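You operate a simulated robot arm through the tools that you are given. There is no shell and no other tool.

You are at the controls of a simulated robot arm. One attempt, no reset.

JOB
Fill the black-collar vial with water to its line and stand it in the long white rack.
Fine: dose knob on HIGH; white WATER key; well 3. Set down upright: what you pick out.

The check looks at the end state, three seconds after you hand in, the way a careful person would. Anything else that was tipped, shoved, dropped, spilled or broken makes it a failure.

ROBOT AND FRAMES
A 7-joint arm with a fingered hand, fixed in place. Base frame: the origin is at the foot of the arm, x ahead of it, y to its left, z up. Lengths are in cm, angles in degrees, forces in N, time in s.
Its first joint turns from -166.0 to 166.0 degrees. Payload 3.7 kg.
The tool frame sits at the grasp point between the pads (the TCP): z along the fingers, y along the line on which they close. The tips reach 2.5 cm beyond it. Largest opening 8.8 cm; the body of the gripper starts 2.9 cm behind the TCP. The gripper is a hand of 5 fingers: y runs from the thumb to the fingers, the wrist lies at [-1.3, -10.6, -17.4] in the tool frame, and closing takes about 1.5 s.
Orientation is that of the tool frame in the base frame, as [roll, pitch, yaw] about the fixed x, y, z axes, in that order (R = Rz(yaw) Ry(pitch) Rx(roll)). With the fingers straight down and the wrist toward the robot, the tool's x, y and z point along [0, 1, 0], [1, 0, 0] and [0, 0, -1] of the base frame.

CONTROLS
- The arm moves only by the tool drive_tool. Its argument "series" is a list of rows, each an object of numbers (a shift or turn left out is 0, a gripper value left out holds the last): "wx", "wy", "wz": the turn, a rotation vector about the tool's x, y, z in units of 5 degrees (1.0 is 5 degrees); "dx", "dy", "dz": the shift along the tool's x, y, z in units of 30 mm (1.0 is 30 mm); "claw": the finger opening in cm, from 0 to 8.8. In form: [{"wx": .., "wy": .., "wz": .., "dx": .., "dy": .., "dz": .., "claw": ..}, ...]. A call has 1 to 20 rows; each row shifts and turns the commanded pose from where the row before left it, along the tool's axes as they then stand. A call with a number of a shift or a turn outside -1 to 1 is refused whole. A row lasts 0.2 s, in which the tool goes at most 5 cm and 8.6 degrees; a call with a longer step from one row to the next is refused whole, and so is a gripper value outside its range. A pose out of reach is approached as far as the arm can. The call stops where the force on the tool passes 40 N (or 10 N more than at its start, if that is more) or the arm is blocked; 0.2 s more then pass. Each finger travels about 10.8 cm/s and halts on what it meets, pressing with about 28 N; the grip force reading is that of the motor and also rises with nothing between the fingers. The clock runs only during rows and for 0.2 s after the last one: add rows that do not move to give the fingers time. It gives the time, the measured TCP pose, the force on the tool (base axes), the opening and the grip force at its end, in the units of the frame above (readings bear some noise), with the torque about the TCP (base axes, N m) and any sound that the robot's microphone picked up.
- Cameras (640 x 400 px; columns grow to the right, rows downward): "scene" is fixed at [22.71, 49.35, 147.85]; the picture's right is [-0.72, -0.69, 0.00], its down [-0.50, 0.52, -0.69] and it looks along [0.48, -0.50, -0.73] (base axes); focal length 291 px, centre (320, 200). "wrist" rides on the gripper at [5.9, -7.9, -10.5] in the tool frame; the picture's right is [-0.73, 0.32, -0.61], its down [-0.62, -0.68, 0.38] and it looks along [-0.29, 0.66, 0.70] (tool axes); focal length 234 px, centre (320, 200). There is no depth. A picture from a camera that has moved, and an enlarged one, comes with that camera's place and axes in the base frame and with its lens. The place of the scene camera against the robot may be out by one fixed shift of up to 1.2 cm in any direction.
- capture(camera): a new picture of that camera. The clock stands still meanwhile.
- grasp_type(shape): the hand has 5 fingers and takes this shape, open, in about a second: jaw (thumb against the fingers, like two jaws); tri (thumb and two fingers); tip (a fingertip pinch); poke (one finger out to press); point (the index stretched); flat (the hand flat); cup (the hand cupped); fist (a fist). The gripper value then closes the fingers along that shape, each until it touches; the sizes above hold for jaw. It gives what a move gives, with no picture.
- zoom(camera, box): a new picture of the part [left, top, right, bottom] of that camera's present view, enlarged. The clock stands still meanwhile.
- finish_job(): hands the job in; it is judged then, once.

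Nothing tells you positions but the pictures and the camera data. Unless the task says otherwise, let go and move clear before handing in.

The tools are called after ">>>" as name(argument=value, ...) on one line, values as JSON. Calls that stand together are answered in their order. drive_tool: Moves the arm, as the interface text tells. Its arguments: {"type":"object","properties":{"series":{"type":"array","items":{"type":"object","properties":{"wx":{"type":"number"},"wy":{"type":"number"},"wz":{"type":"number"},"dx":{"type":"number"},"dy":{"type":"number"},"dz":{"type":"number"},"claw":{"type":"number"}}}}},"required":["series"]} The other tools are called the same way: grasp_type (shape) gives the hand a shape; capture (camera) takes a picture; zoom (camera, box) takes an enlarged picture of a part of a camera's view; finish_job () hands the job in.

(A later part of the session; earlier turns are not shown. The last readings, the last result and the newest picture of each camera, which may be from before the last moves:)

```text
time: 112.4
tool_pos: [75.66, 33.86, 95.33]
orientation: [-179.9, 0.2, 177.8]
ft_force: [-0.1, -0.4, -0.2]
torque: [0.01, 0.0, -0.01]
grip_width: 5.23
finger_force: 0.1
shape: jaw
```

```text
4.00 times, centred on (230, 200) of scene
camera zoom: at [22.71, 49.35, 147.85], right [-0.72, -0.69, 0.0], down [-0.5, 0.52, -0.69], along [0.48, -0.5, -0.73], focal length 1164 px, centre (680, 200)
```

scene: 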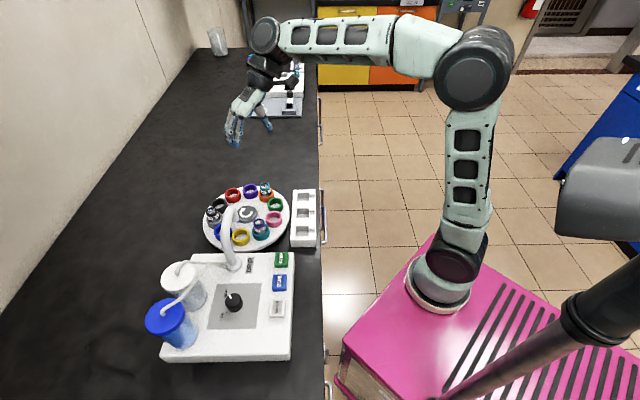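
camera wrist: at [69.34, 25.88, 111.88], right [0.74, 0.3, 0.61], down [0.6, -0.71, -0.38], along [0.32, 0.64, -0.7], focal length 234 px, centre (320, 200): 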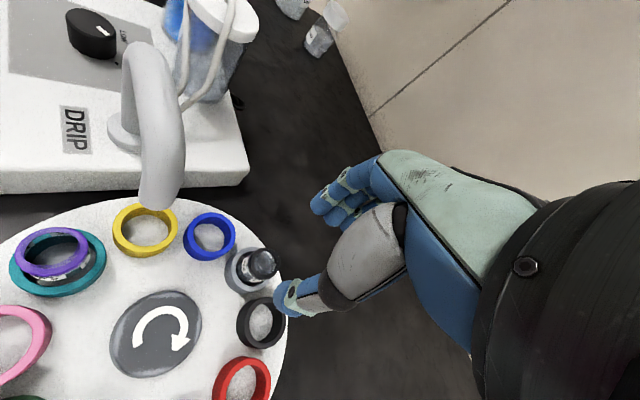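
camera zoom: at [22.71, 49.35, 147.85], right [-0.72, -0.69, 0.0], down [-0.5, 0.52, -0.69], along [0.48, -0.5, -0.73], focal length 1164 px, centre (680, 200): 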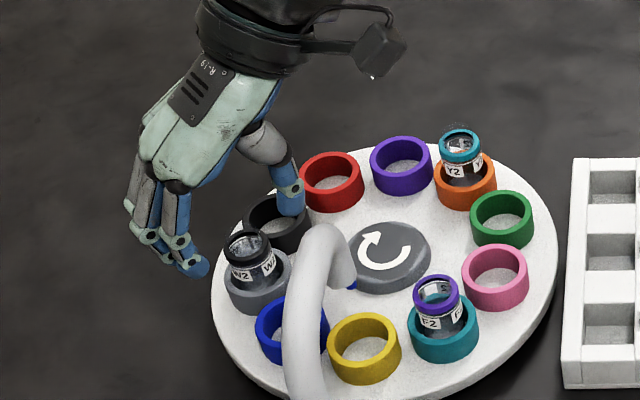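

>>> drive_tool(series=[{"dz": 0.25}, {"dz": 0.25}, {"dz": 0.2}, {}])

>>> zoom(camera="wrist", box=[210, 180, 390, 340])

>>> zoom(camera="scene", box=[185, 180, 245, 230])

```text
time: 113.4
tool_pos: [75.63, 33.97, 93.24]
orientation: [-179.8, 0.2, 177.8]
ft_force: [1.0, 0.3, 0.0]
torque: [-0.02, -0.01, 0.0]
grip_width: 5.25
finger_force: 0.0
shape: jaw
```

```text
2.50 times, centred on (300, 260) of wrist
camera zoom: at [69.45, 26.33, 103.72], right [0.74, 0.3, 0.61], down [0.6, -0.71, -0.38], along [0.32, 0.64, -0.7], focal length 585 px, centre (370, 50)
```

zoom: 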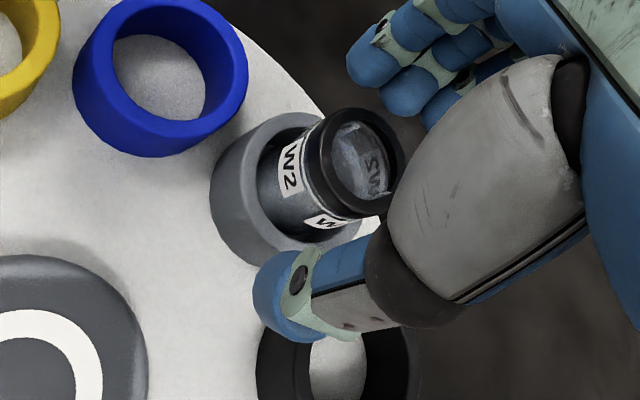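

```text
8.00 times, centred on (215, 205) of scene
camera zoom: at [22.71, 49.35, 147.85], right [-0.72, -0.69, 0.0], down [-0.5, 0.52, -0.69], along [0.48, -0.5, -0.73], focal length 2327 px, centre (1160, 160)
```

zoom: 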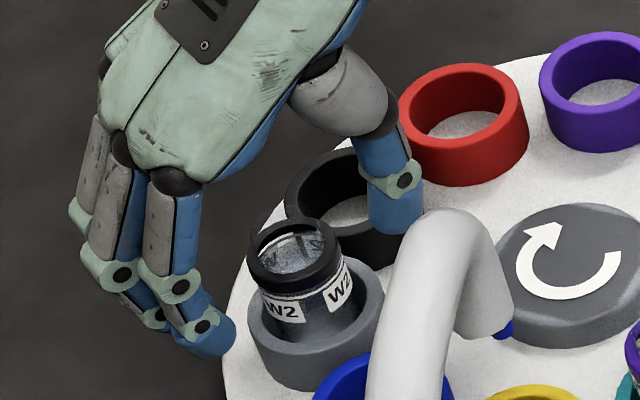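

>>> drive_tool(series=[{"dz": 0.15}, {"dz": 0.12}, {}])

>>> zoom(camera="scene", box=[185, 180, 245, 230])

```text
time: 114.2
tool_pos: [75.48, 34.07, 92.51]
orientation: [-179.7, 0.2, 177.8]
ft_force: [0.4, 0.0, 0.1]
torque: [-0.02, -0.02, 0.04]
grip_width: 5.22
finger_force: 0.0
shape: jaw
```

```text
8.00 times, centred on (215, 205) of scene
camera zoom: at [22.71, 49.35, 147.85], right [-0.72, -0.69, 0.0], down [-0.5, 0.52, -0.69], along [0.48, -0.5, -0.73], focal length 2327 px, centre (1160, 160)
```

zoom: 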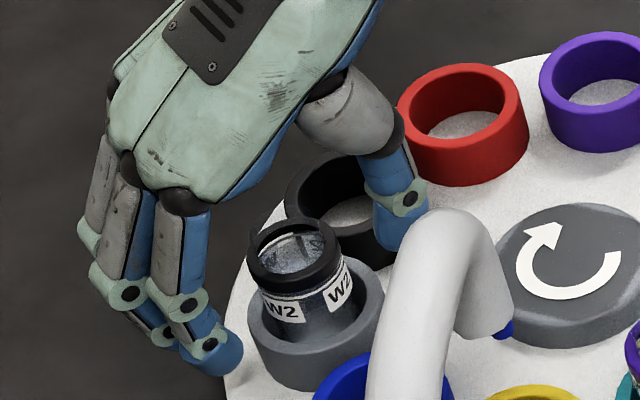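

Position looks right. I'll close gradually.

>>> drive_tool(series=[{"claw": 4.4}, {"claw": 3.9}, {"claw": 3.5}, {"claw": 3.2}, {}])

>>> zoom(camera="scene", box=[185, 180, 245, 230])

>>> zoom(camera="wrist", box=[210, 180, 390, 340])

```text
time: 115.4
tool_pos: [75.46, 34.03, 92.49]
orientation: [-179.8, 0.2, 177.8]
ft_force: [0.8, 0.4, -0.9]
torque: [-0.01, -0.01, -0.02]
grip_width: 3.24
finger_force: 0.0
shape: jaw
```

```text
8.00 times, centred on (215, 205) of scene
camera zoom: at [22.71, 49.35, 147.85], right [-0.72, -0.69, 0.0], down [-0.5, 0.52, -0.69], along [0.48, -0.5, -0.73], focal length 2327 px, centre (1160, 160)
```

zoom: 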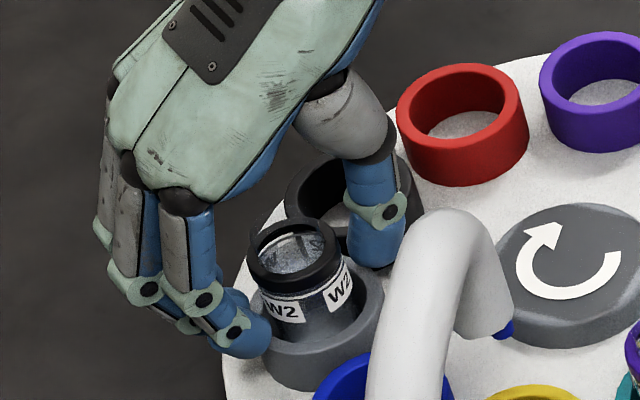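

```text
2.50 times, centred on (300, 260) of wrist
camera zoom: at [69.42, 26.36, 102.93], right [0.74, 0.3, 0.61], down [0.6, -0.71, -0.38], along [0.32, 0.64, -0.7], focal length 585 px, centre (370, 50)
```

zoom: 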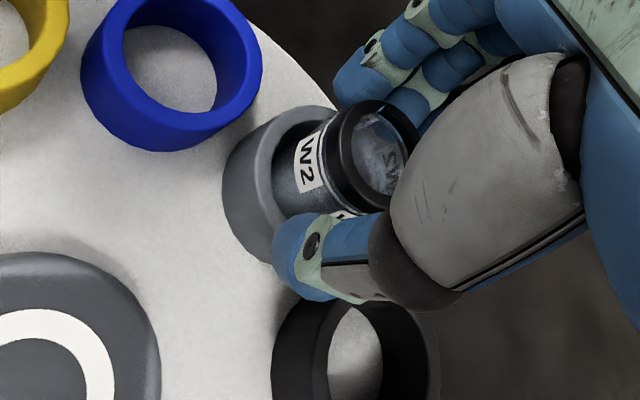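

>>> drive_tool(series=[{"claw": 2.9}, {"claw": 2.6}, {"claw": 2.3}, {"claw": 2.0}, {}, {}, {}])

>>> zoom(camera="scene", box=[185, 180, 245, 230])

>>> zoom(camera="wrist", box=[210, 180, 390, 340])

```text
time: 117.0
tool_pos: [75.53, 34.12, 92.44]
orientation: [-179.8, 0.2, 177.8]
ft_force: [0.1, -0.4, -0.2]
torque: [0.01, 0.02, 0.0]
grip_width: 1.97
finger_force: 27.7
shape: jaw
```

```text
8.00 times, centred on (215, 205) of scene
camera zoom: at [22.71, 49.35, 147.85], right [-0.72, -0.69, 0.0], down [-0.5, 0.52, -0.69], along [0.48, -0.5, -0.73], focal length 2327 px, centre (1160, 160)
```

zoom: 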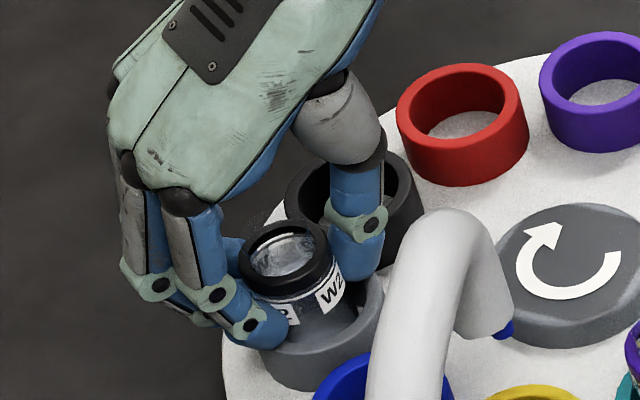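

```text
2.50 times, centred on (300, 260) of wrist
camera zoom: at [69.42, 26.36, 102.93], right [0.74, 0.3, 0.61], down [0.6, -0.71, -0.38], along [0.32, 0.64, -0.7], focal length 585 px, centre (370, 50)
```

zoom: 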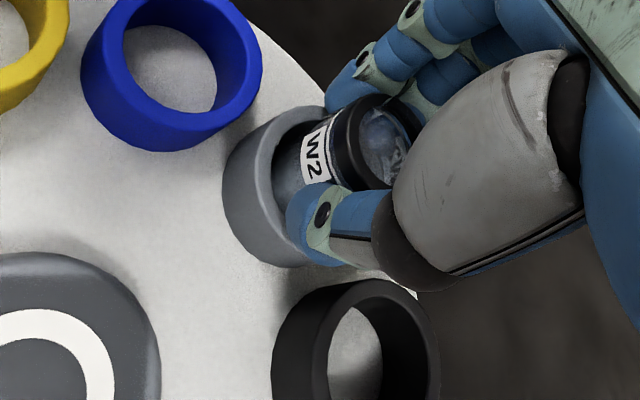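

Contact made. I'll command slightly tighter to ensure a firm hold, then lift slowly.

>>> drive_tool(series=[{"claw": 1.5}, {}, {}, {"dz": -0.08}, {"dz": -0.1}, {"dz": -0.15}, {}])

>>> zoom(camera="scene", box=[185, 180, 245, 230])

>>> zoom(camera="wrist", box=[210, 180, 390, 340])

```text
time: 118.6
tool_pos: [75.53, 34.14, 93.55]
orientation: [-179.9, 0.2, 177.9]
ft_force: [0.3, 1.3, -0.6]
torque: [0.03, 0.0, -0.01]
grip_width: 2.08
finger_force: 27.9
shape: jaw
```

```text
8.00 times, centred on (215, 205) of scene
camera zoom: at [22.71, 49.35, 147.85], right [-0.72, -0.69, 0.0], down [-0.5, 0.52, -0.69], along [0.48, -0.5, -0.73], focal length 2327 px, centre (1160, 160)
```

zoom: 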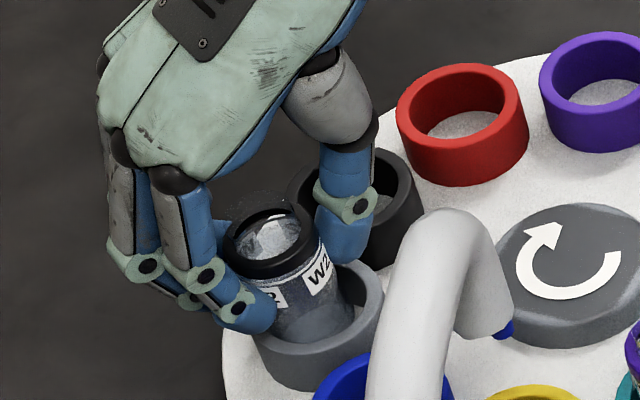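

```text
2.50 times, centred on (300, 260) of wrist
camera zoom: at [69.44, 26.36, 103.84], right [0.74, 0.3, 0.61], down [0.6, -0.71, -0.38], along [0.32, 0.64, -0.7], focal length 585 px, centre (370, 50)
```

zoom: 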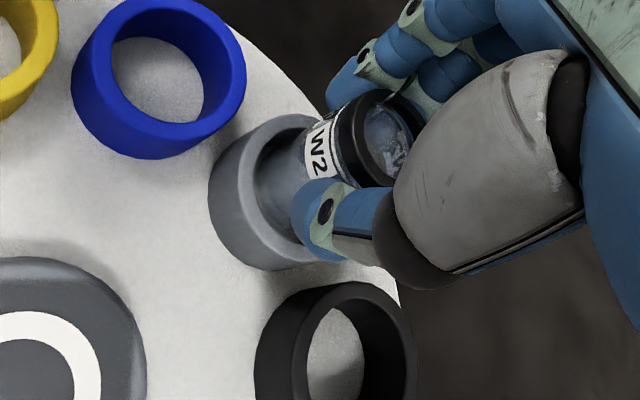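

It lifts with the hand, possibly slightly tilted. I'll raise it slowly clear of the carousel and inspect.

>>> drive_tool(series=[{"dz": -0.15}, {"dz": -0.2}, {"dz": -0.25}, {"dz": -0.3}, {"dz": -0.3}, {"dz": -0.3}, {"dz": -0.3}, {"dz": -0.3}, {"dz": -0.3}, {"dz": -0.2}, {"dz": -0.1}, {}])

>>> zoom(camera="scene", box=[175, 150, 255, 220])

>>> zoom(camera="wrist", box=[210, 180, 390, 340])

```text
time: 121.2
tool_pos: [75.39, 34.08, 101.55]
orientation: [-179.7, 0.2, 177.8]
ft_force: [-0.1, -0.2, -0.7]
torque: [-0.03, -0.03, 0.0]
grip_width: 2.07
finger_force: 27.7
shape: jaw
```

```text
5.71 times, centred on (215, 185) of scene
camera zoom: at [22.71, 49.35, 147.85], right [-0.72, -0.69, 0.0], down [-0.5, 0.52, -0.69], along [0.48, -0.5, -0.73], focal length 1662 px, centre (920, 286)
```

zoom: 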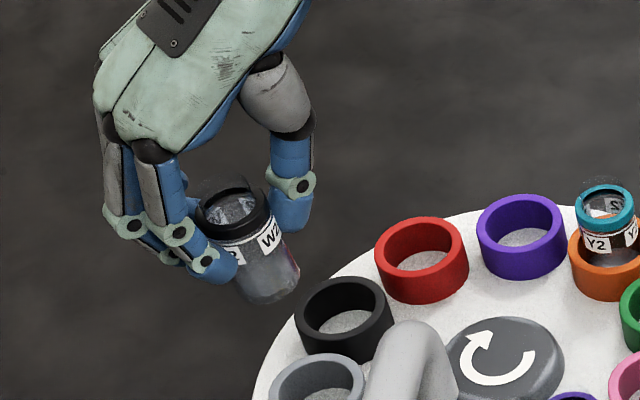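

```text
2.50 times, centred on (300, 260) of wrist
camera zoom: at [69.31, 26.29, 111.93], right [0.74, 0.3, 0.61], down [0.6, -0.71, -0.38], along [0.32, 0.64, -0.7], focal length 585 px, centre (370, 50)
```

zoom: 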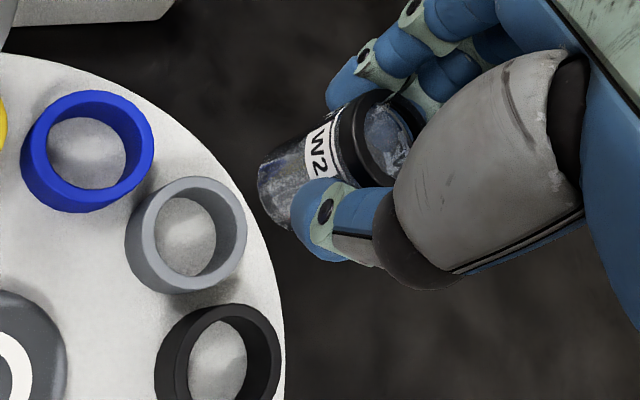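

>>> zoom(camera="wrist", box=[275, 205, 355, 285])

>>> zoom(camera="scene", box=[188, 178, 218, 208])

```text
5.00 times, centred on (315, 245) of wrist
camera zoom: at [69.31, 26.29, 111.93], right [0.74, 0.3, 0.61], down [0.6, -0.71, -0.38], along [0.32, 0.64, -0.7], focal length 1171 px, centre (345, -25)
```

zoom: 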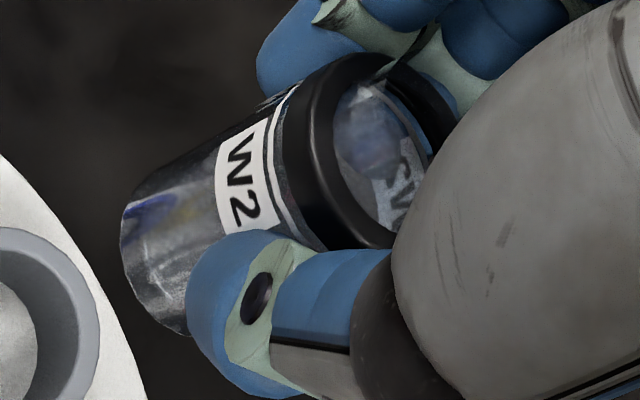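

```text
13.33 times, centred on (203, 193) of scene
camera zoom: at [22.71, 49.35, 147.85], right [-0.72, -0.69, 0.0], down [-0.5, 0.52, -0.69], along [0.48, -0.5, -0.73], focal length 3878 px, centre (1880, 293)
```

zoom: 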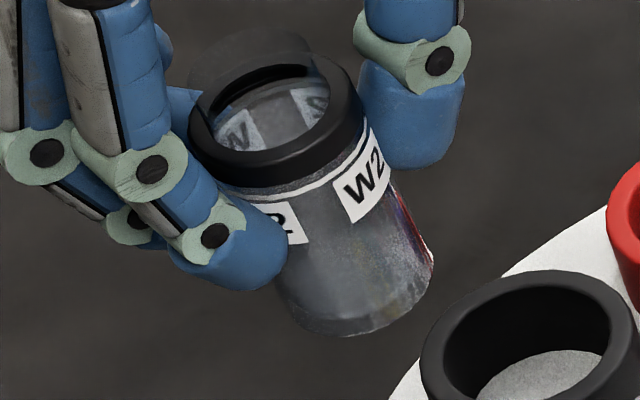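

W2 is held with only about a 3° tilt. From two views, well 3's opening is centred at about (61.2, 16.2), about 3.2 cm square, with the rack top at z≈88. I'll carry the vial there gently, going around the spout.

>>> drive_tool(series=[{"dx": -0.033, "dy": -0.2, "dz": -0.1}, {"dx": -0.033, "dy": -0.35, "dz": -0.1}, {"dx": -0.033, "dy": -0.45}, {"dx": -0.033, "dy": -0.45}, {"dx": -0.033, "dy": -0.45}, {"dx": -0.033, "dy": -0.45}, {"dx": -0.033, "dy": -0.45}, {"dx": -0.033, "dy": -0.45}, {"dx": -0.033, "dy": -0.45}, {"dx": -0.033, "dy": -0.45}, {"dx": -0.033, "dy": -0.45}, {"dx": -0.033, "dy": -0.45}, {"dx": -0.033, "dy": -0.35}, {"dx": -0.033, "dy": -0.2}, {}])

>>> drive_tool(series=[{"dx": 0.2, "dy": -0.041}, {"dx": 0.35, "dy": -0.041}, {"dx": 0.45, "dy": -0.041}, {"dx": 0.45, "dy": -0.041}, {"dx": 0.45, "dy": -0.041}, {"dx": 0.45, "dy": -0.041}, {"dx": 0.45, "dy": -0.041}, {"dx": 0.45, "dy": -0.041}, {"dx": 0.45, "dy": -0.041}, {"dx": 0.45, "dy": -0.041}, {"dx": 0.35, "dy": -0.041}, {"dx": 0.25, "dy": -0.041}, {"dx": 0.15, "dy": -0.041}, {}])

>>> capture(camera="wrist")

>>> zoom(camera="scene", box=[200, 120, 340, 250])

```text
time: 124.4
tool_pos: [76.08, 17.01, 102.23]
orientation: [-179.8, 0.2, 177.8]
ft_force: [0.4, 0.1, -0.4]
torque: [0.02, 0.0, 0.01]
grip_width: 2.05
finger_force: 28.4
shape: jaw
```

```text
time: 127.4
tool_pos: [61.36, 16.2, 102.13]
orientation: [-179.8, 0.2, 177.7]
ft_force: [-0.6, -0.1, 0.5]
torque: [0.02, 0.02, 0.01]
grip_width: 2.06
finger_force: 28.2
shape: jaw
```

```text
taken
camera wrist: at [55.22, 8.51, 112.54], right [0.74, 0.3, 0.61], down [0.6, -0.71, -0.38], along [0.32, 0.64, -0.7], focal length 234 px, centre (320, 200)
```

wrist: 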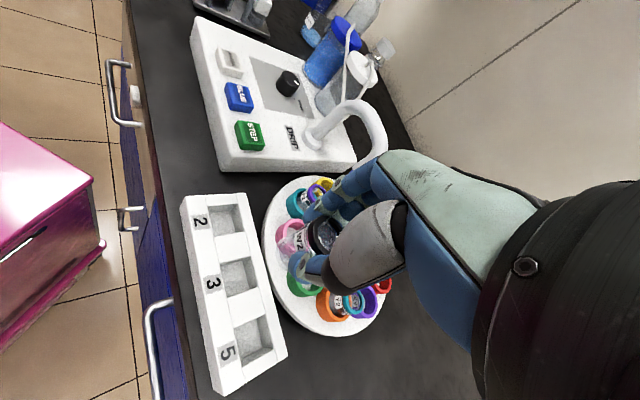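

```text
3.08 times, centred on (270, 185) of scene
camera zoom: at [22.71, 49.35, 147.85], right [-0.72, -0.69, 0.0], down [-0.5, 0.52, -0.69], along [0.48, -0.5, -0.73], focal length 895 px, centre (474, 246)
```

zoom: 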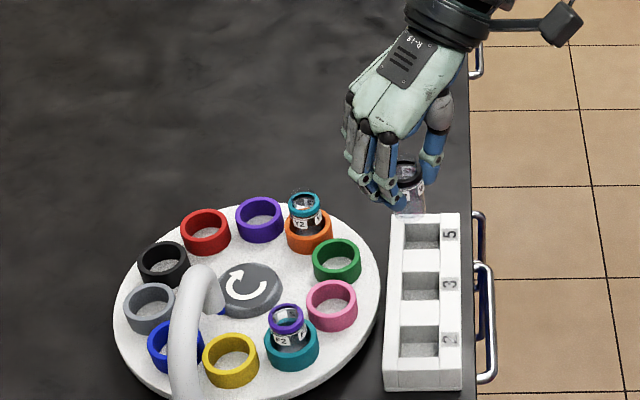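

>>> zoom(camera="wrist", box=[170, 185, 350, 400])

>>> zoom(camera="wrist", box=[275, 200, 355, 290])

>>> zoom(camera="scene", box=[270, 155, 310, 195])

```text
1.86 times, centred on (260, 292) of wrist
camera zoom: at [55.22, 8.51, 112.54], right [0.74, 0.3, 0.61], down [0.6, -0.71, -0.38], along [0.32, 0.64, -0.7], focal length 436 px, centre (432, 28)
```

zoom: 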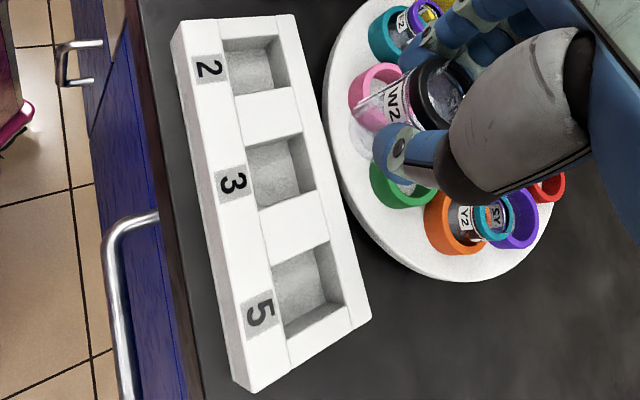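

```text
4.44 times, centred on (315, 245) of wrist
camera zoom: at [55.22, 8.51, 112.54], right [0.74, 0.3, 0.61], down [0.6, -0.71, -0.38], along [0.32, 0.64, -0.7], focal length 1041 px, centre (342, 0)
```

zoom: 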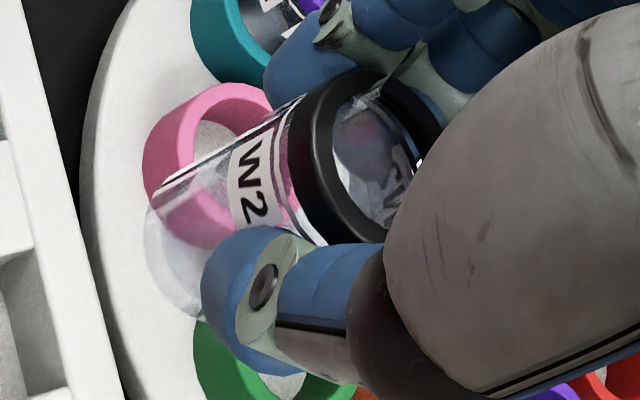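

```text
10.00 times, centred on (290, 175) of scene
camera zoom: at [22.71, 49.35, 147.85], right [-0.72, -0.69, 0.0], down [-0.5, 0.52, -0.69], along [0.48, -0.5, -0.73], focal length 2909 px, centre (620, 450)
```

zoom: 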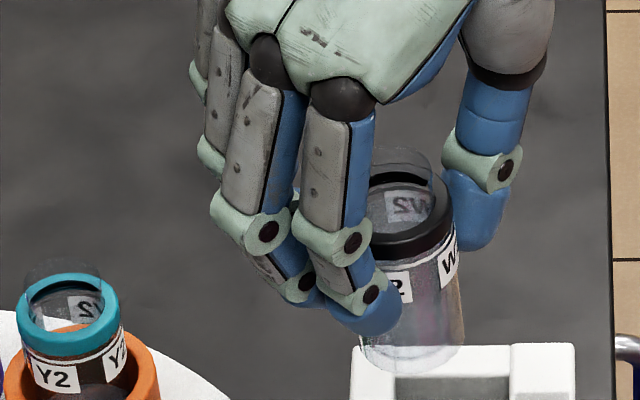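

Well 3 is confirmed at about (61.2, 16.1). I'll straighten the small tilt, fine-align, and lower the vial to just above the well.

>>> drive_tool(series=[{"wx": -0.15, "wy": 0.24}, {"wx": -0.15, "wy": 0.24, "dx": -0.02, "dy": -0.077}, {"dz": 0.4, "dx": -0.017, "dy": -0.01}, {"dz": 0.4, "dx": -0.017, "dy": -0.01}, {"dz": 0.4, "dx": -0.017, "dy": -0.01}, {"dz": 0.4, "dx": -0.017, "dy": -0.01}, {"dz": 0.3, "dx": -0.017, "dy": -0.01}, {"dz": 0.3, "dx": -0.017, "dy": -0.01}, {"dz": 0.1}, {}])

>>> capture(camera="wrist")

>>> zoom(camera="scene", box=[265, 160, 335, 230])

>>> zoom(camera="wrist", box=[220, 190, 360, 330])

```text
time: 129.6
tool_pos: [61.43, 15.87, 95.34]
orientation: [178.6, -2.2, 177.7]
ft_force: [0.9, 0.2, -0.6]
torque: [-0.05, -0.01, -0.02]
grip_width: 2.1
finger_force: 28.2
shape: jaw
```

```text
taken
camera wrist: at [55.78, 8.02, 105.73], right [0.76, 0.28, 0.59], down [0.58, -0.7, -0.42], along [0.29, 0.66, -0.69], focal length 234 px, centre (320, 200)
```

wrist: 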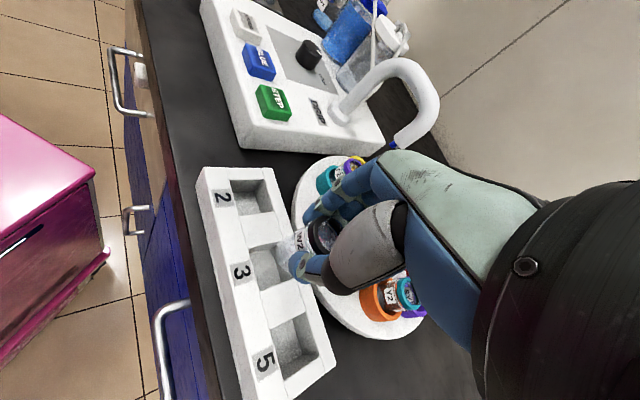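

```text
5.71 times, centred on (300, 195) of scene
camera zoom: at [22.71, 49.35, 147.85], right [-0.72, -0.69, 0.0], down [-0.5, 0.52, -0.69], along [0.48, -0.5, -0.73], focal length 1662 px, centre (434, 229)
```

zoom: 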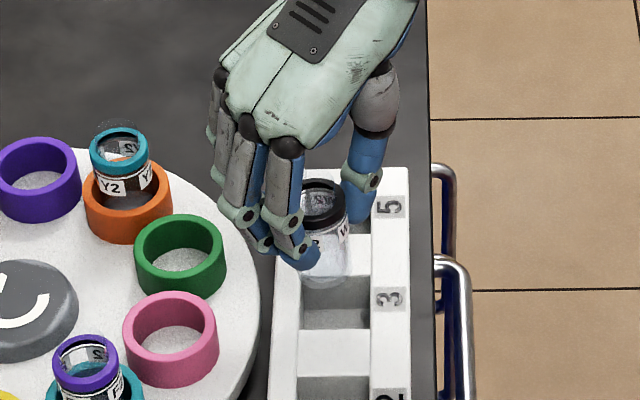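

```text
2.86 times, centred on (290, 260) of wrist
camera zoom: at [55.78, 8.02, 105.73], right [0.76, 0.28, 0.59], down [0.58, -0.7, -0.42], along [0.29, 0.66, -0.69], focal length 669 px, centre (406, 29)
```

zoom: 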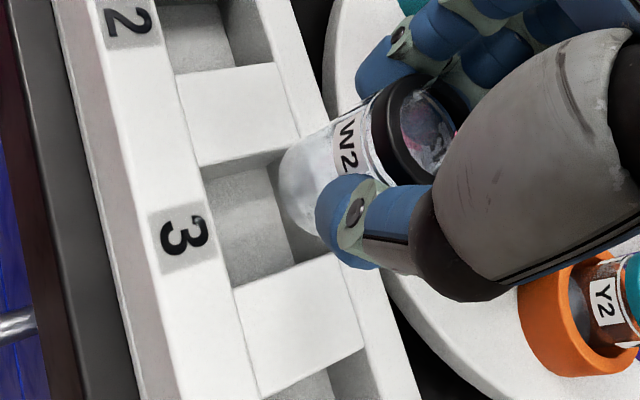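

>>> zoom(camera="scene", box=[286, 185, 320, 220])

>>> zoom(camera="wrist", box=[250, 215, 320, 300])

```text
11.43 times, centred on (303, 202) of scene
camera zoom: at [22.71, 49.35, 147.85], right [-0.72, -0.69, 0.0], down [-0.5, 0.52, -0.69], along [0.48, -0.5, -0.73], focal length 3324 px, centre (514, 171)
```

zoom: 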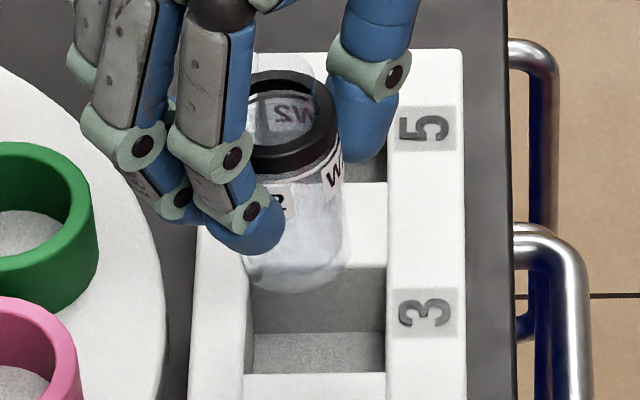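

```text
4.71 times, centred on (285, 258) of wrist
camera zoom: at [55.78, 8.02, 105.73], right [0.76, 0.28, 0.59], down [0.58, -0.7, -0.42], along [0.29, 0.66, -0.69], focal length 1102 px, centre (485, -71)
```

zoom: 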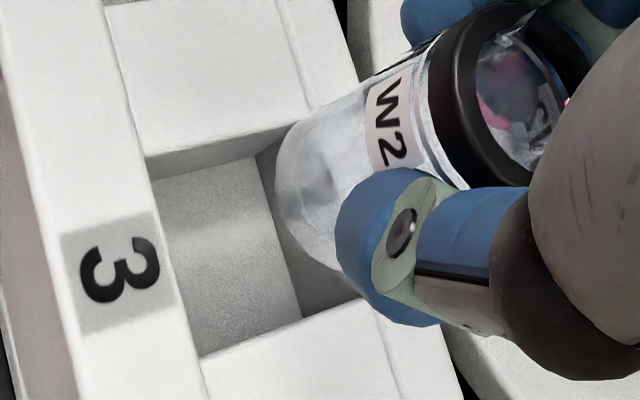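

The vial is now almost perfectly upright. It needs about 3 mm of shift toward the robot side to centre over well 3. I'll shift, then lower a little and check.

>>> drive_tool(series=[{"dx": 0.063, "dy": -0.089}, {}, {"dz": 0.2, "dx": -0.008, "dy": -0.005}, {"dz": 0.2, "dx": -0.008, "dy": -0.005}, {"dz": 0.1, "dx": -0.004, "dy": -0.003}, {}])

>>> zoom(camera="scene", box=[286, 185, 320, 220])

>>> zoom(camera="wrist", box=[250, 215, 320, 300])

```text
time: 131.0
tool_pos: [61.35, 15.61, 93.7]
orientation: [178.7, -2.3, 177.8]
ft_force: [-0.7, 0.5, 0.5]
torque: [0.02, 0.02, -0.01]
grip_width: 2.07
finger_force: 28.0
shape: jaw
```

```text
11.43 times, centred on (303, 202) of scene
camera zoom: at [22.71, 49.35, 147.85], right [-0.72, -0.69, 0.0], down [-0.5, 0.52, -0.69], along [0.48, -0.5, -0.73], focal length 3324 px, centre (514, 171)
```

zoom: 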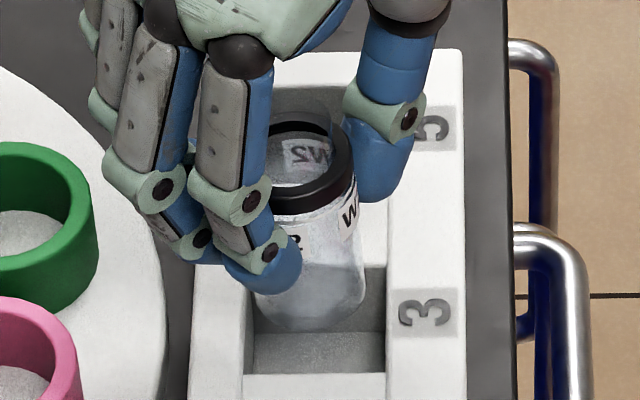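

```text
4.71 times, centred on (285, 258) of wrist
camera zoom: at [55.72, 7.66, 104.17], right [0.76, 0.28, 0.59], down [0.58, -0.7, -0.42], along [0.29, 0.66, -0.69], focal length 1102 px, centre (485, -71)
```

zoom: 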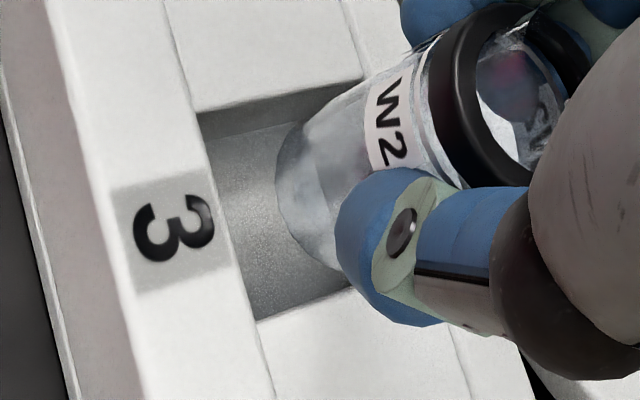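

>>> drive_tool(series=[{"dx": 0.033}, {"dz": 0.12, "dx": -0.005, "dy": -0.003}, {"dz": 0.12, "dx": -0.005, "dy": -0.003}, {"dz": 0.1, "dx": -0.004, "dy": -0.003}, {}])

>>> zoom(camera="scene", box=[286, 185, 320, 220])

>>> zoom(camera="wrist", box=[250, 215, 320, 300])

```text
time: 132.2
tool_pos: [61.14, 15.69, 92.79]
orientation: [178.6, -2.2, 177.8]
ft_force: [-0.2, -0.6, 0.0]
torque: [0.0, 0.01, 0.0]
grip_width: 2.07
finger_force: 27.9
shape: jaw
```

```text
11.43 times, centred on (303, 202) of scene
camera zoom: at [22.71, 49.35, 147.85], right [-0.72, -0.69, 0.0], down [-0.5, 0.52, -0.69], along [0.48, -0.5, -0.73], focal length 3324 px, centre (514, 171)
```

zoom: 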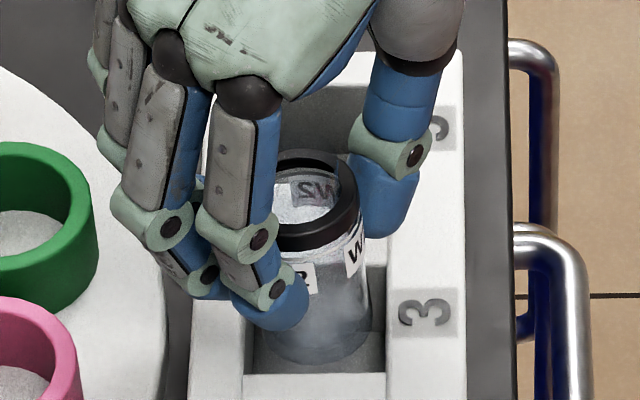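

```text
4.71 times, centred on (285, 258) of wrist
camera zoom: at [55.49, 7.72, 103.15], right [0.76, 0.28, 0.59], down [0.58, -0.7, -0.42], along [0.29, 0.66, -0.69], focal length 1102 px, centre (485, -71)
```

zoom: 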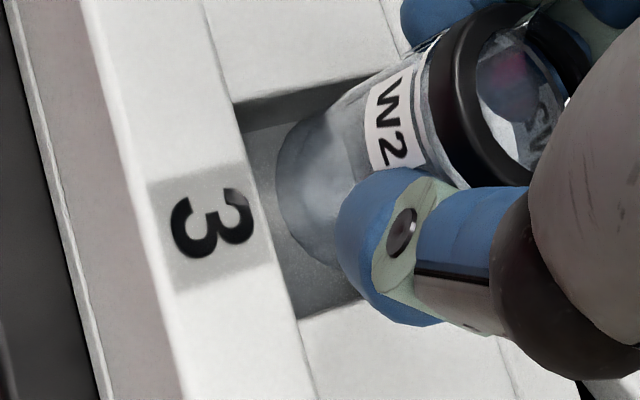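

It's entering the well with no contact. I'll continue lowering in small steps.

>>> drive_tool(series=[{"dz": 0.1, "dx": -0.004, "dy": -0.003}, {"dz": 0.1, "dx": -0.004, "dy": -0.003}, {}])

>>> zoom(camera="scene", box=[286, 185, 320, 220])

```text
time: 133.0
tool_pos: [61.06, 15.7, 92.13]
orientation: [178.7, -2.2, 177.7]
ft_force: [0.1, 0.1, -0.3]
torque: [0.01, 0.0, 0.03]
grip_width: 2.05
finger_force: 28.2
shape: jaw
```

```text
11.43 times, centred on (303, 202) of scene
camera zoom: at [22.71, 49.35, 147.85], right [-0.72, -0.69, 0.0], down [-0.5, 0.52, -0.69], along [0.48, -0.5, -0.73], focal length 3324 px, centre (514, 171)
```

zoom: 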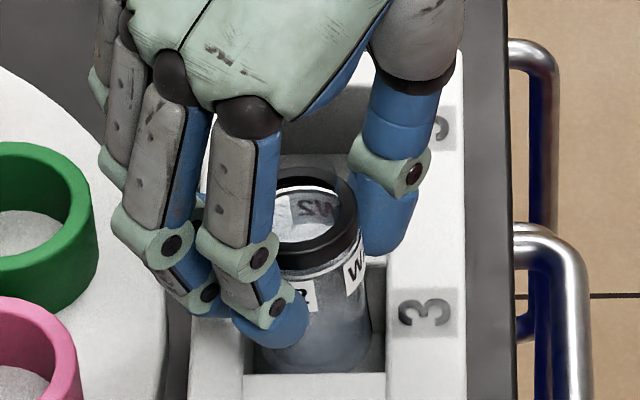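

>>> drive_tool(series=[{"dz": 0.08, "dx": -0.003, "dy": -0.002}, {"dz": 0.08, "dx": -0.003, "dy": -0.002}, {}])

>>> zoom(camera="wrist", box=[230, 190, 350, 320])

>>> zoom(camera="scene", box=[286, 185, 320, 220])

```text
time: 133.8
tool_pos: [61.17, 15.6, 91.53]
orientation: [178.6, -2.2, 177.7]
ft_force: [0.0, 0.0, -0.1]
torque: [0.01, -0.03, 0.01]
grip_width: 2.07
finger_force: 28.1
shape: jaw
```

```text
3.08 times, centred on (290, 255) of wrist
camera zoom: at [55.49, 7.71, 101.99], right [0.76, 0.28, 0.59], down [0.58, -0.7, -0.42], along [0.29, 0.66, -0.69], focal length 720 px, centre (412, 31)
```

zoom: 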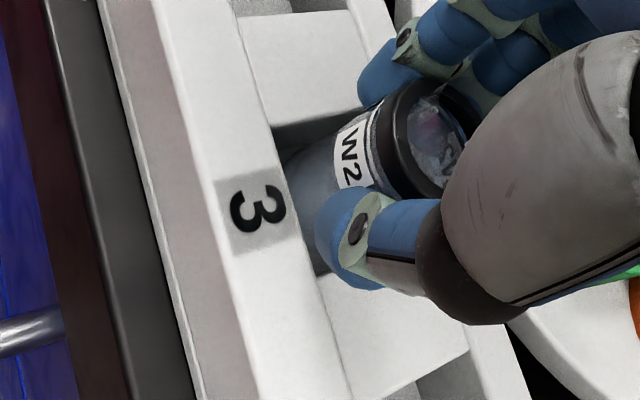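

```text
11.43 times, centred on (303, 202) of scene
camera zoom: at [22.71, 49.35, 147.85], right [-0.72, -0.69, 0.0], down [-0.5, 0.52, -0.69], along [0.48, -0.5, -0.73], focal length 3324 px, centre (514, 171)
```

zoom: 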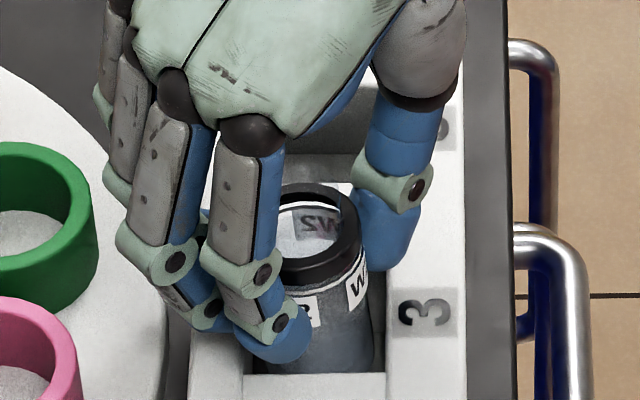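

>>> drive_tool(series=[{"dz": 0.06, "dx": -0.002, "dy": -0.001}, {"dz": 0.06, "dx": -0.002, "dy": -0.001}, {}])

>>> zoom(camera="scene", box=[286, 185, 320, 220])

```text
time: 134.6
tool_pos: [61.24, 15.66, 91.21]
orientation: [178.6, -2.2, 177.8]
ft_force: [-0.7, 0.3, -0.5]
torque: [0.01, -0.06, -0.02]
grip_width: 2.07
finger_force: 28.2
shape: jaw
```

```text
11.43 times, centred on (303, 202) of scene
camera zoom: at [22.71, 49.35, 147.85], right [-0.72, -0.69, 0.0], down [-0.5, 0.52, -0.69], along [0.48, -0.5, -0.73], focal length 3324 px, centre (514, 171)
```

zoom: 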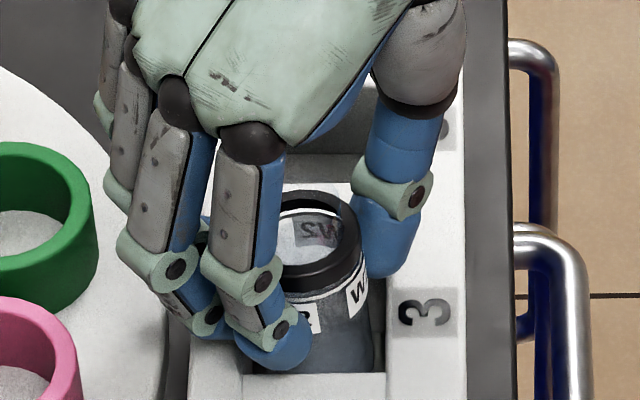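

>>> drive_tool(series=[{"dz": 0.05, "dx": -0.002, "dy": -0.001}, {"dz": 0.05, "dx": -0.002, "dy": -0.001}, {}])

>>> zoom(camera="scene", box=[286, 185, 320, 220])

>>> zoom(camera="wrist", box=[230, 190, 350, 320])

```text
time: 135.4
tool_pos: [61.09, 15.7, 90.95]
orientation: [178.8, -2.2, 177.8]
ft_force: [-0.6, -0.6, 0.1]
torque: [0.02, 0.03, 0.0]
grip_width: 2.07
finger_force: 27.4
shape: jaw
```

```text
11.43 times, centred on (303, 202) of scene
camera zoom: at [22.71, 49.35, 147.85], right [-0.72, -0.69, 0.0], down [-0.5, 0.52, -0.69], along [0.48, -0.5, -0.73], focal length 3324 px, centre (514, 171)
```

zoom: 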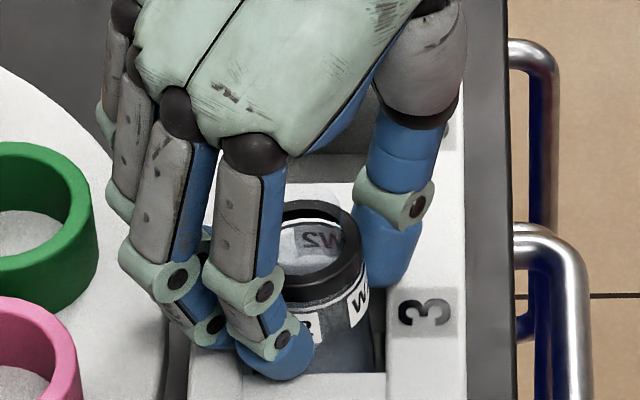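

```text
3.08 times, centred on (290, 255) of wrist
camera zoom: at [55.47, 7.71, 101.43], right [0.76, 0.28, 0.59], down [0.58, -0.7, -0.42], along [0.29, 0.66, -0.69], focal length 720 px, centre (412, 31)
```

zoom: 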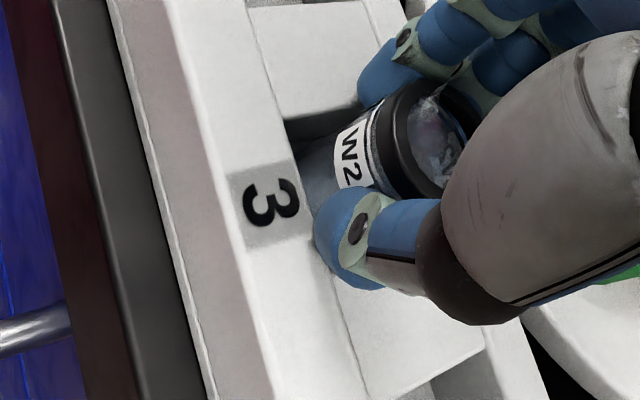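

>>> drive_tool(series=[{"dz": 0.04}, {"dz": 0.03}, {}])

>>> drive_tool(series=[{"dz": 0.03}, {"dz": 0.03}, {}])

>>> zoom(camera="scene", box=[286, 185, 320, 220])

```text
time: 136.2
tool_pos: [61.18, 15.71, 90.8]
orientation: [178.6, -2.2, 177.8]
ft_force: [-1.3, 1.1, 9.6]
torque: [0.17, -0.05, 0.06]
grip_width: 2.13
finger_force: 28.0
shape: jaw
```

```text
time: 137.0
tool_pos: [61.07, 15.75, 90.65]
orientation: [178.6, -2.2, 177.8]
ft_force: [1.5, 4.9, 26.7]
torque: [0.51, -0.09, 0.03]
grip_width: 2.26
finger_force: 27.7
shape: jaw
```

```text
11.43 times, centred on (303, 202) of scene
camera zoom: at [22.71, 49.35, 147.85], right [-0.72, -0.69, 0.0], down [-0.5, 0.52, -0.69], along [0.48, -0.5, -0.73], focal length 3324 px, centre (514, 171)
```

zoom: 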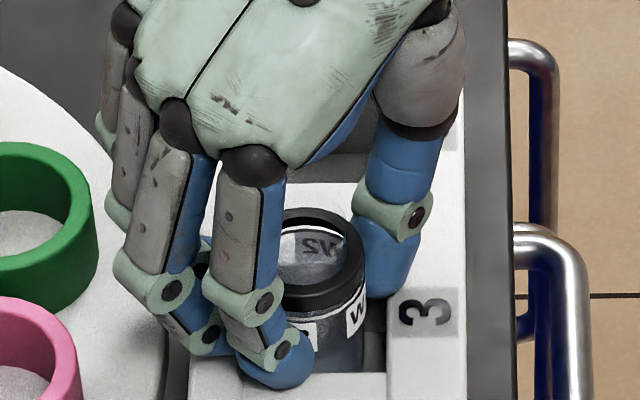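

Firm contact: the vial is on the well floor, or the fingertips are just at the rack top. I'll back off about 2 mm to remove the load, then open slowly.

>>> drive_tool(series=[{"dz": -0.04}, {"dz": -0.04}, {}])

>>> drive_tool(series=[{"claw": 2.3}, {"claw": 2.5}, {"claw": 2.7}, {"claw": 2.9}, {"claw": 3.1}, {}])

>>> zoom(camera="scene", box=[286, 185, 320, 220])

>>> zoom(camera="wrist", box=[230, 190, 350, 320])

```text
time: 137.8
tool_pos: [61.12, 15.71, 90.71]
orientation: [178.6, -2.3, 177.8]
ft_force: [-1.0, 2.6, 9.6]
torque: [0.17, -0.06, 0.04]
grip_width: 2.24
finger_force: 28.0
shape: jaw
```

```text
time: 139.2
tool_pos: [61.12, 15.6, 90.83]
orientation: [178.6, -2.1, 177.8]
ft_force: [0.1, 0.4, 2.4]
torque: [0.03, -0.01, 0.02]
grip_width: 2.93
finger_force: 0.0
shape: jaw
```

```text
11.43 times, centred on (303, 202) of scene
camera zoom: at [22.71, 49.35, 147.85], right [-0.72, -0.69, 0.0], down [-0.5, 0.52, -0.69], along [0.48, -0.5, -0.73], focal length 3324 px, centre (514, 171)
```

zoom: 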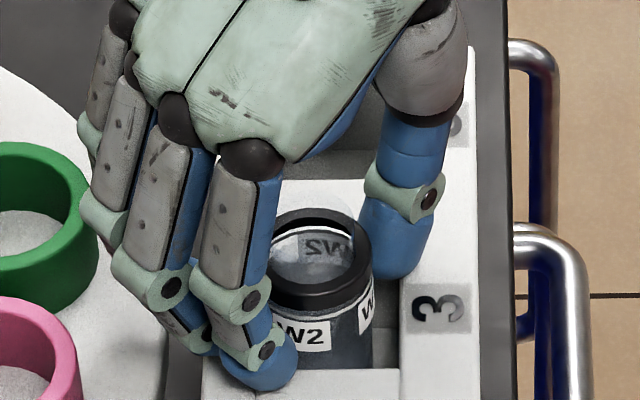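

```text
3.08 times, centred on (290, 255) of wrist
camera zoom: at [55.51, 7.75, 101.26], right [0.76, 0.28, 0.59], down [0.58, -0.7, -0.42], along [0.29, 0.66, -0.69], focal length 720 px, centre (412, 31)
```

zoom: 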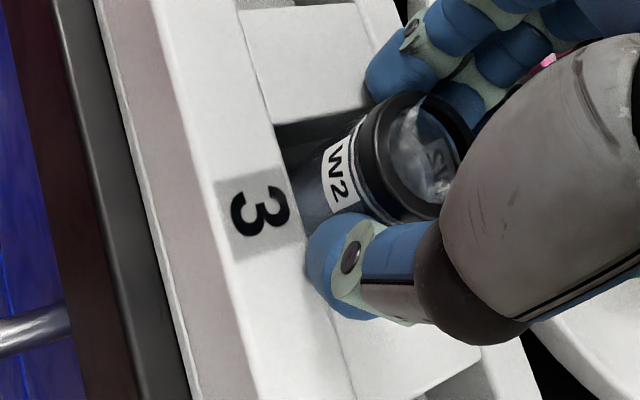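

Opening nudged the rack by about 2–3 mm because the thumb is low against it. I'll stop opening, raise slightly first so the fingertips clear the rack, then check.

>>> drive_tool(series=[{"dz": -0.06}, {"dz": -0.06}, {"dz": -0.06}, {}])

>>> zoom(camera="scene", box=[286, 185, 320, 220])

>>> zoom(camera="wrist", box=[230, 190, 350, 320])

```text
time: 140.2
tool_pos: [61.2, 15.58, 91.37]
orientation: [178.8, -2.1, 177.8]
ft_force: [-0.1, 0.6, 0.0]
torque: [0.05, 0.02, 0.01]
grip_width: 3.06
finger_force: 0.1
shape: jaw
```

```text
11.43 times, centred on (303, 202) of scene
camera zoom: at [22.71, 49.35, 147.85], right [-0.72, -0.69, 0.0], down [-0.5, 0.52, -0.69], along [0.48, -0.5, -0.73], focal length 3324 px, centre (514, 171)
```

zoom: 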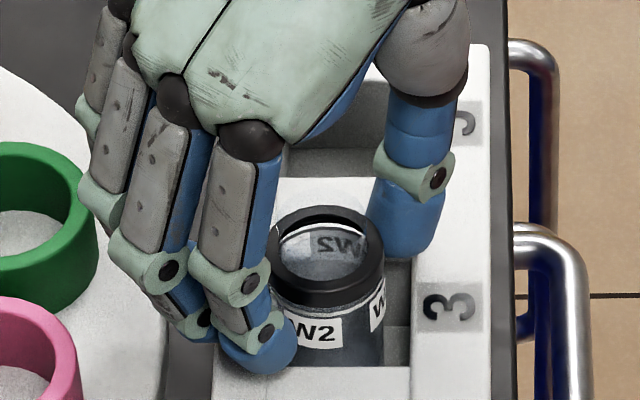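

```text
3.08 times, centred on (290, 255) of wrist
camera zoom: at [55.55, 7.7, 101.77], right [0.76, 0.28, 0.59], down [0.58, -0.7, -0.42], along [0.29, 0.66, -0.69], focal length 720 px, centre (412, 31)
```

zoom: 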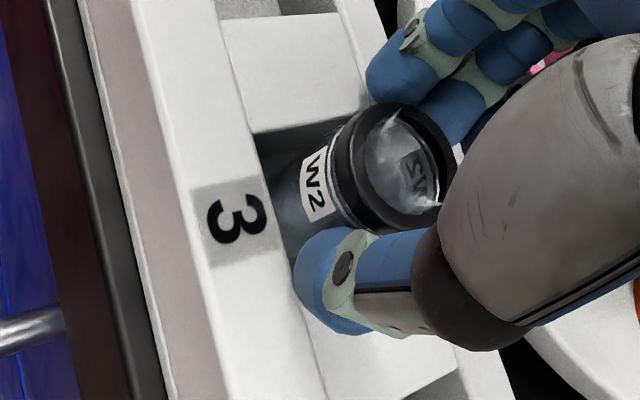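

>>> drive_tool(series=[{"dz": -0.08}, {"dz": -0.08}, {"dz": -0.08}, {}])

>>> zoom(camera="scene", box=[286, 185, 320, 220])

>>> zoom(camera="wrist", box=[230, 190, 350, 320])

```text
time: 141.2
tool_pos: [61.29, 15.71, 91.89]
orientation: [178.8, -2.1, 177.7]
ft_force: [0.0, -0.4, 0.7]
torque: [0.04, 0.01, -0.01]
grip_width: 3.07
finger_force: 0.1
shape: jaw
```

```text
11.43 times, centred on (303, 202) of scene
camera zoom: at [22.71, 49.35, 147.85], right [-0.72, -0.69, 0.0], down [-0.5, 0.52, -0.69], along [0.48, -0.5, -0.73], focal length 3324 px, centre (514, 171)
```

zoom: 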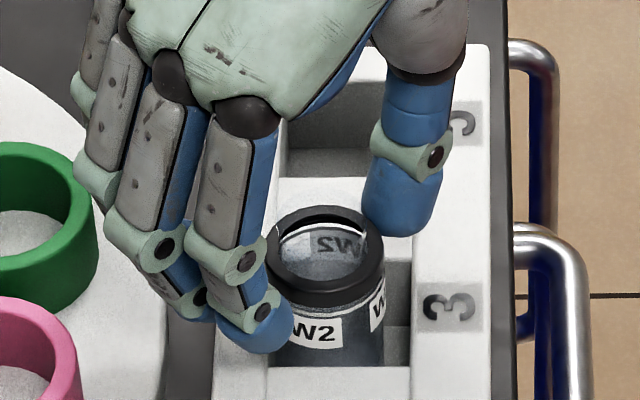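

```text
3.08 times, centred on (290, 255) of wrist
camera zoom: at [55.62, 7.69, 102.44], right [0.76, 0.28, 0.59], down [0.58, -0.69, -0.42], along [0.29, 0.66, -0.69], focal length 720 px, centre (412, 31)
```

zoom: 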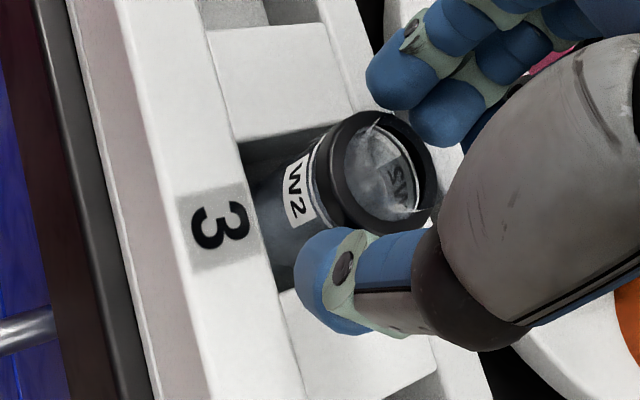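

The rack is still now. The vial stands in well 3, free of the fingers. I'll lift straight up and clear.

>>> drive_tool(series=[{"dz": -0.1, "dx": 0.004, "dy": 0.003}, {"dz": -0.15, "dx": 0.006, "dy": 0.004}, {"dz": -0.2, "dx": 0.008, "dy": 0.005}, {"dz": -0.3, "dx": 0.013, "dy": 0.008}, {"dz": -0.4, "dx": 0.017, "dy": 0.01}, {"dz": -0.5, "claw": 5}, {"dz": -0.6}, {"dz": -0.7}, {"dz": -0.8}, {"dz": -0.8}, {}])

>>> capture(camera="wrist")

>>> zoom(camera="scene", box=[255, 165, 335, 255])

```text
time: 143.6
tool_pos: [61.6, 15.17, 105.7]
orientation: [178.6, -2.2, 177.8]
ft_force: [0.6, 0.3, -0.3]
torque: [-0.01, 0.01, 0.01]
grip_width: 4.95
finger_force: 0.1
shape: jaw
```

```text
taken
camera wrist: at [55.87, 7.22, 116.09], right [0.76, 0.28, 0.59], down [0.58, -0.7, -0.42], along [0.29, 0.66, -0.69], focal length 234 px, centre (320, 200)
```

wrist: 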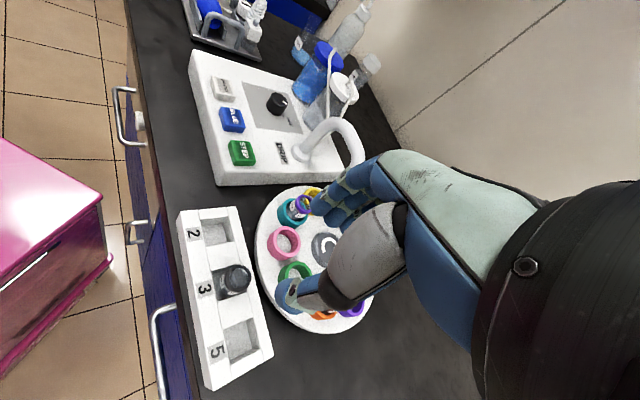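

```text
4.44 times, centred on (295, 210) of scene
camera zoom: at [22.71, 49.35, 147.85], right [-0.72, -0.69, 0.0], down [-0.5, 0.52, -0.69], along [0.48, -0.5, -0.73], focal length 1293 px, centre (431, 156)
```

zoom: 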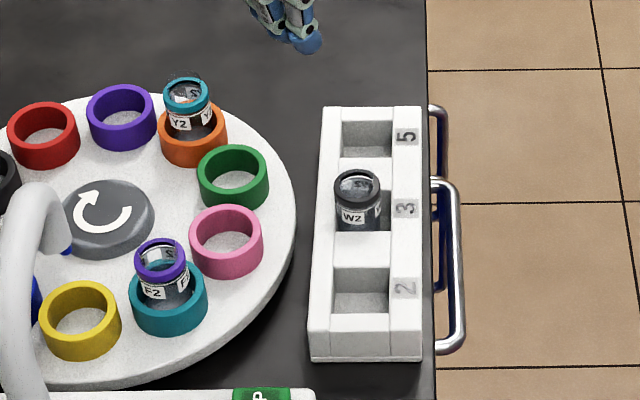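

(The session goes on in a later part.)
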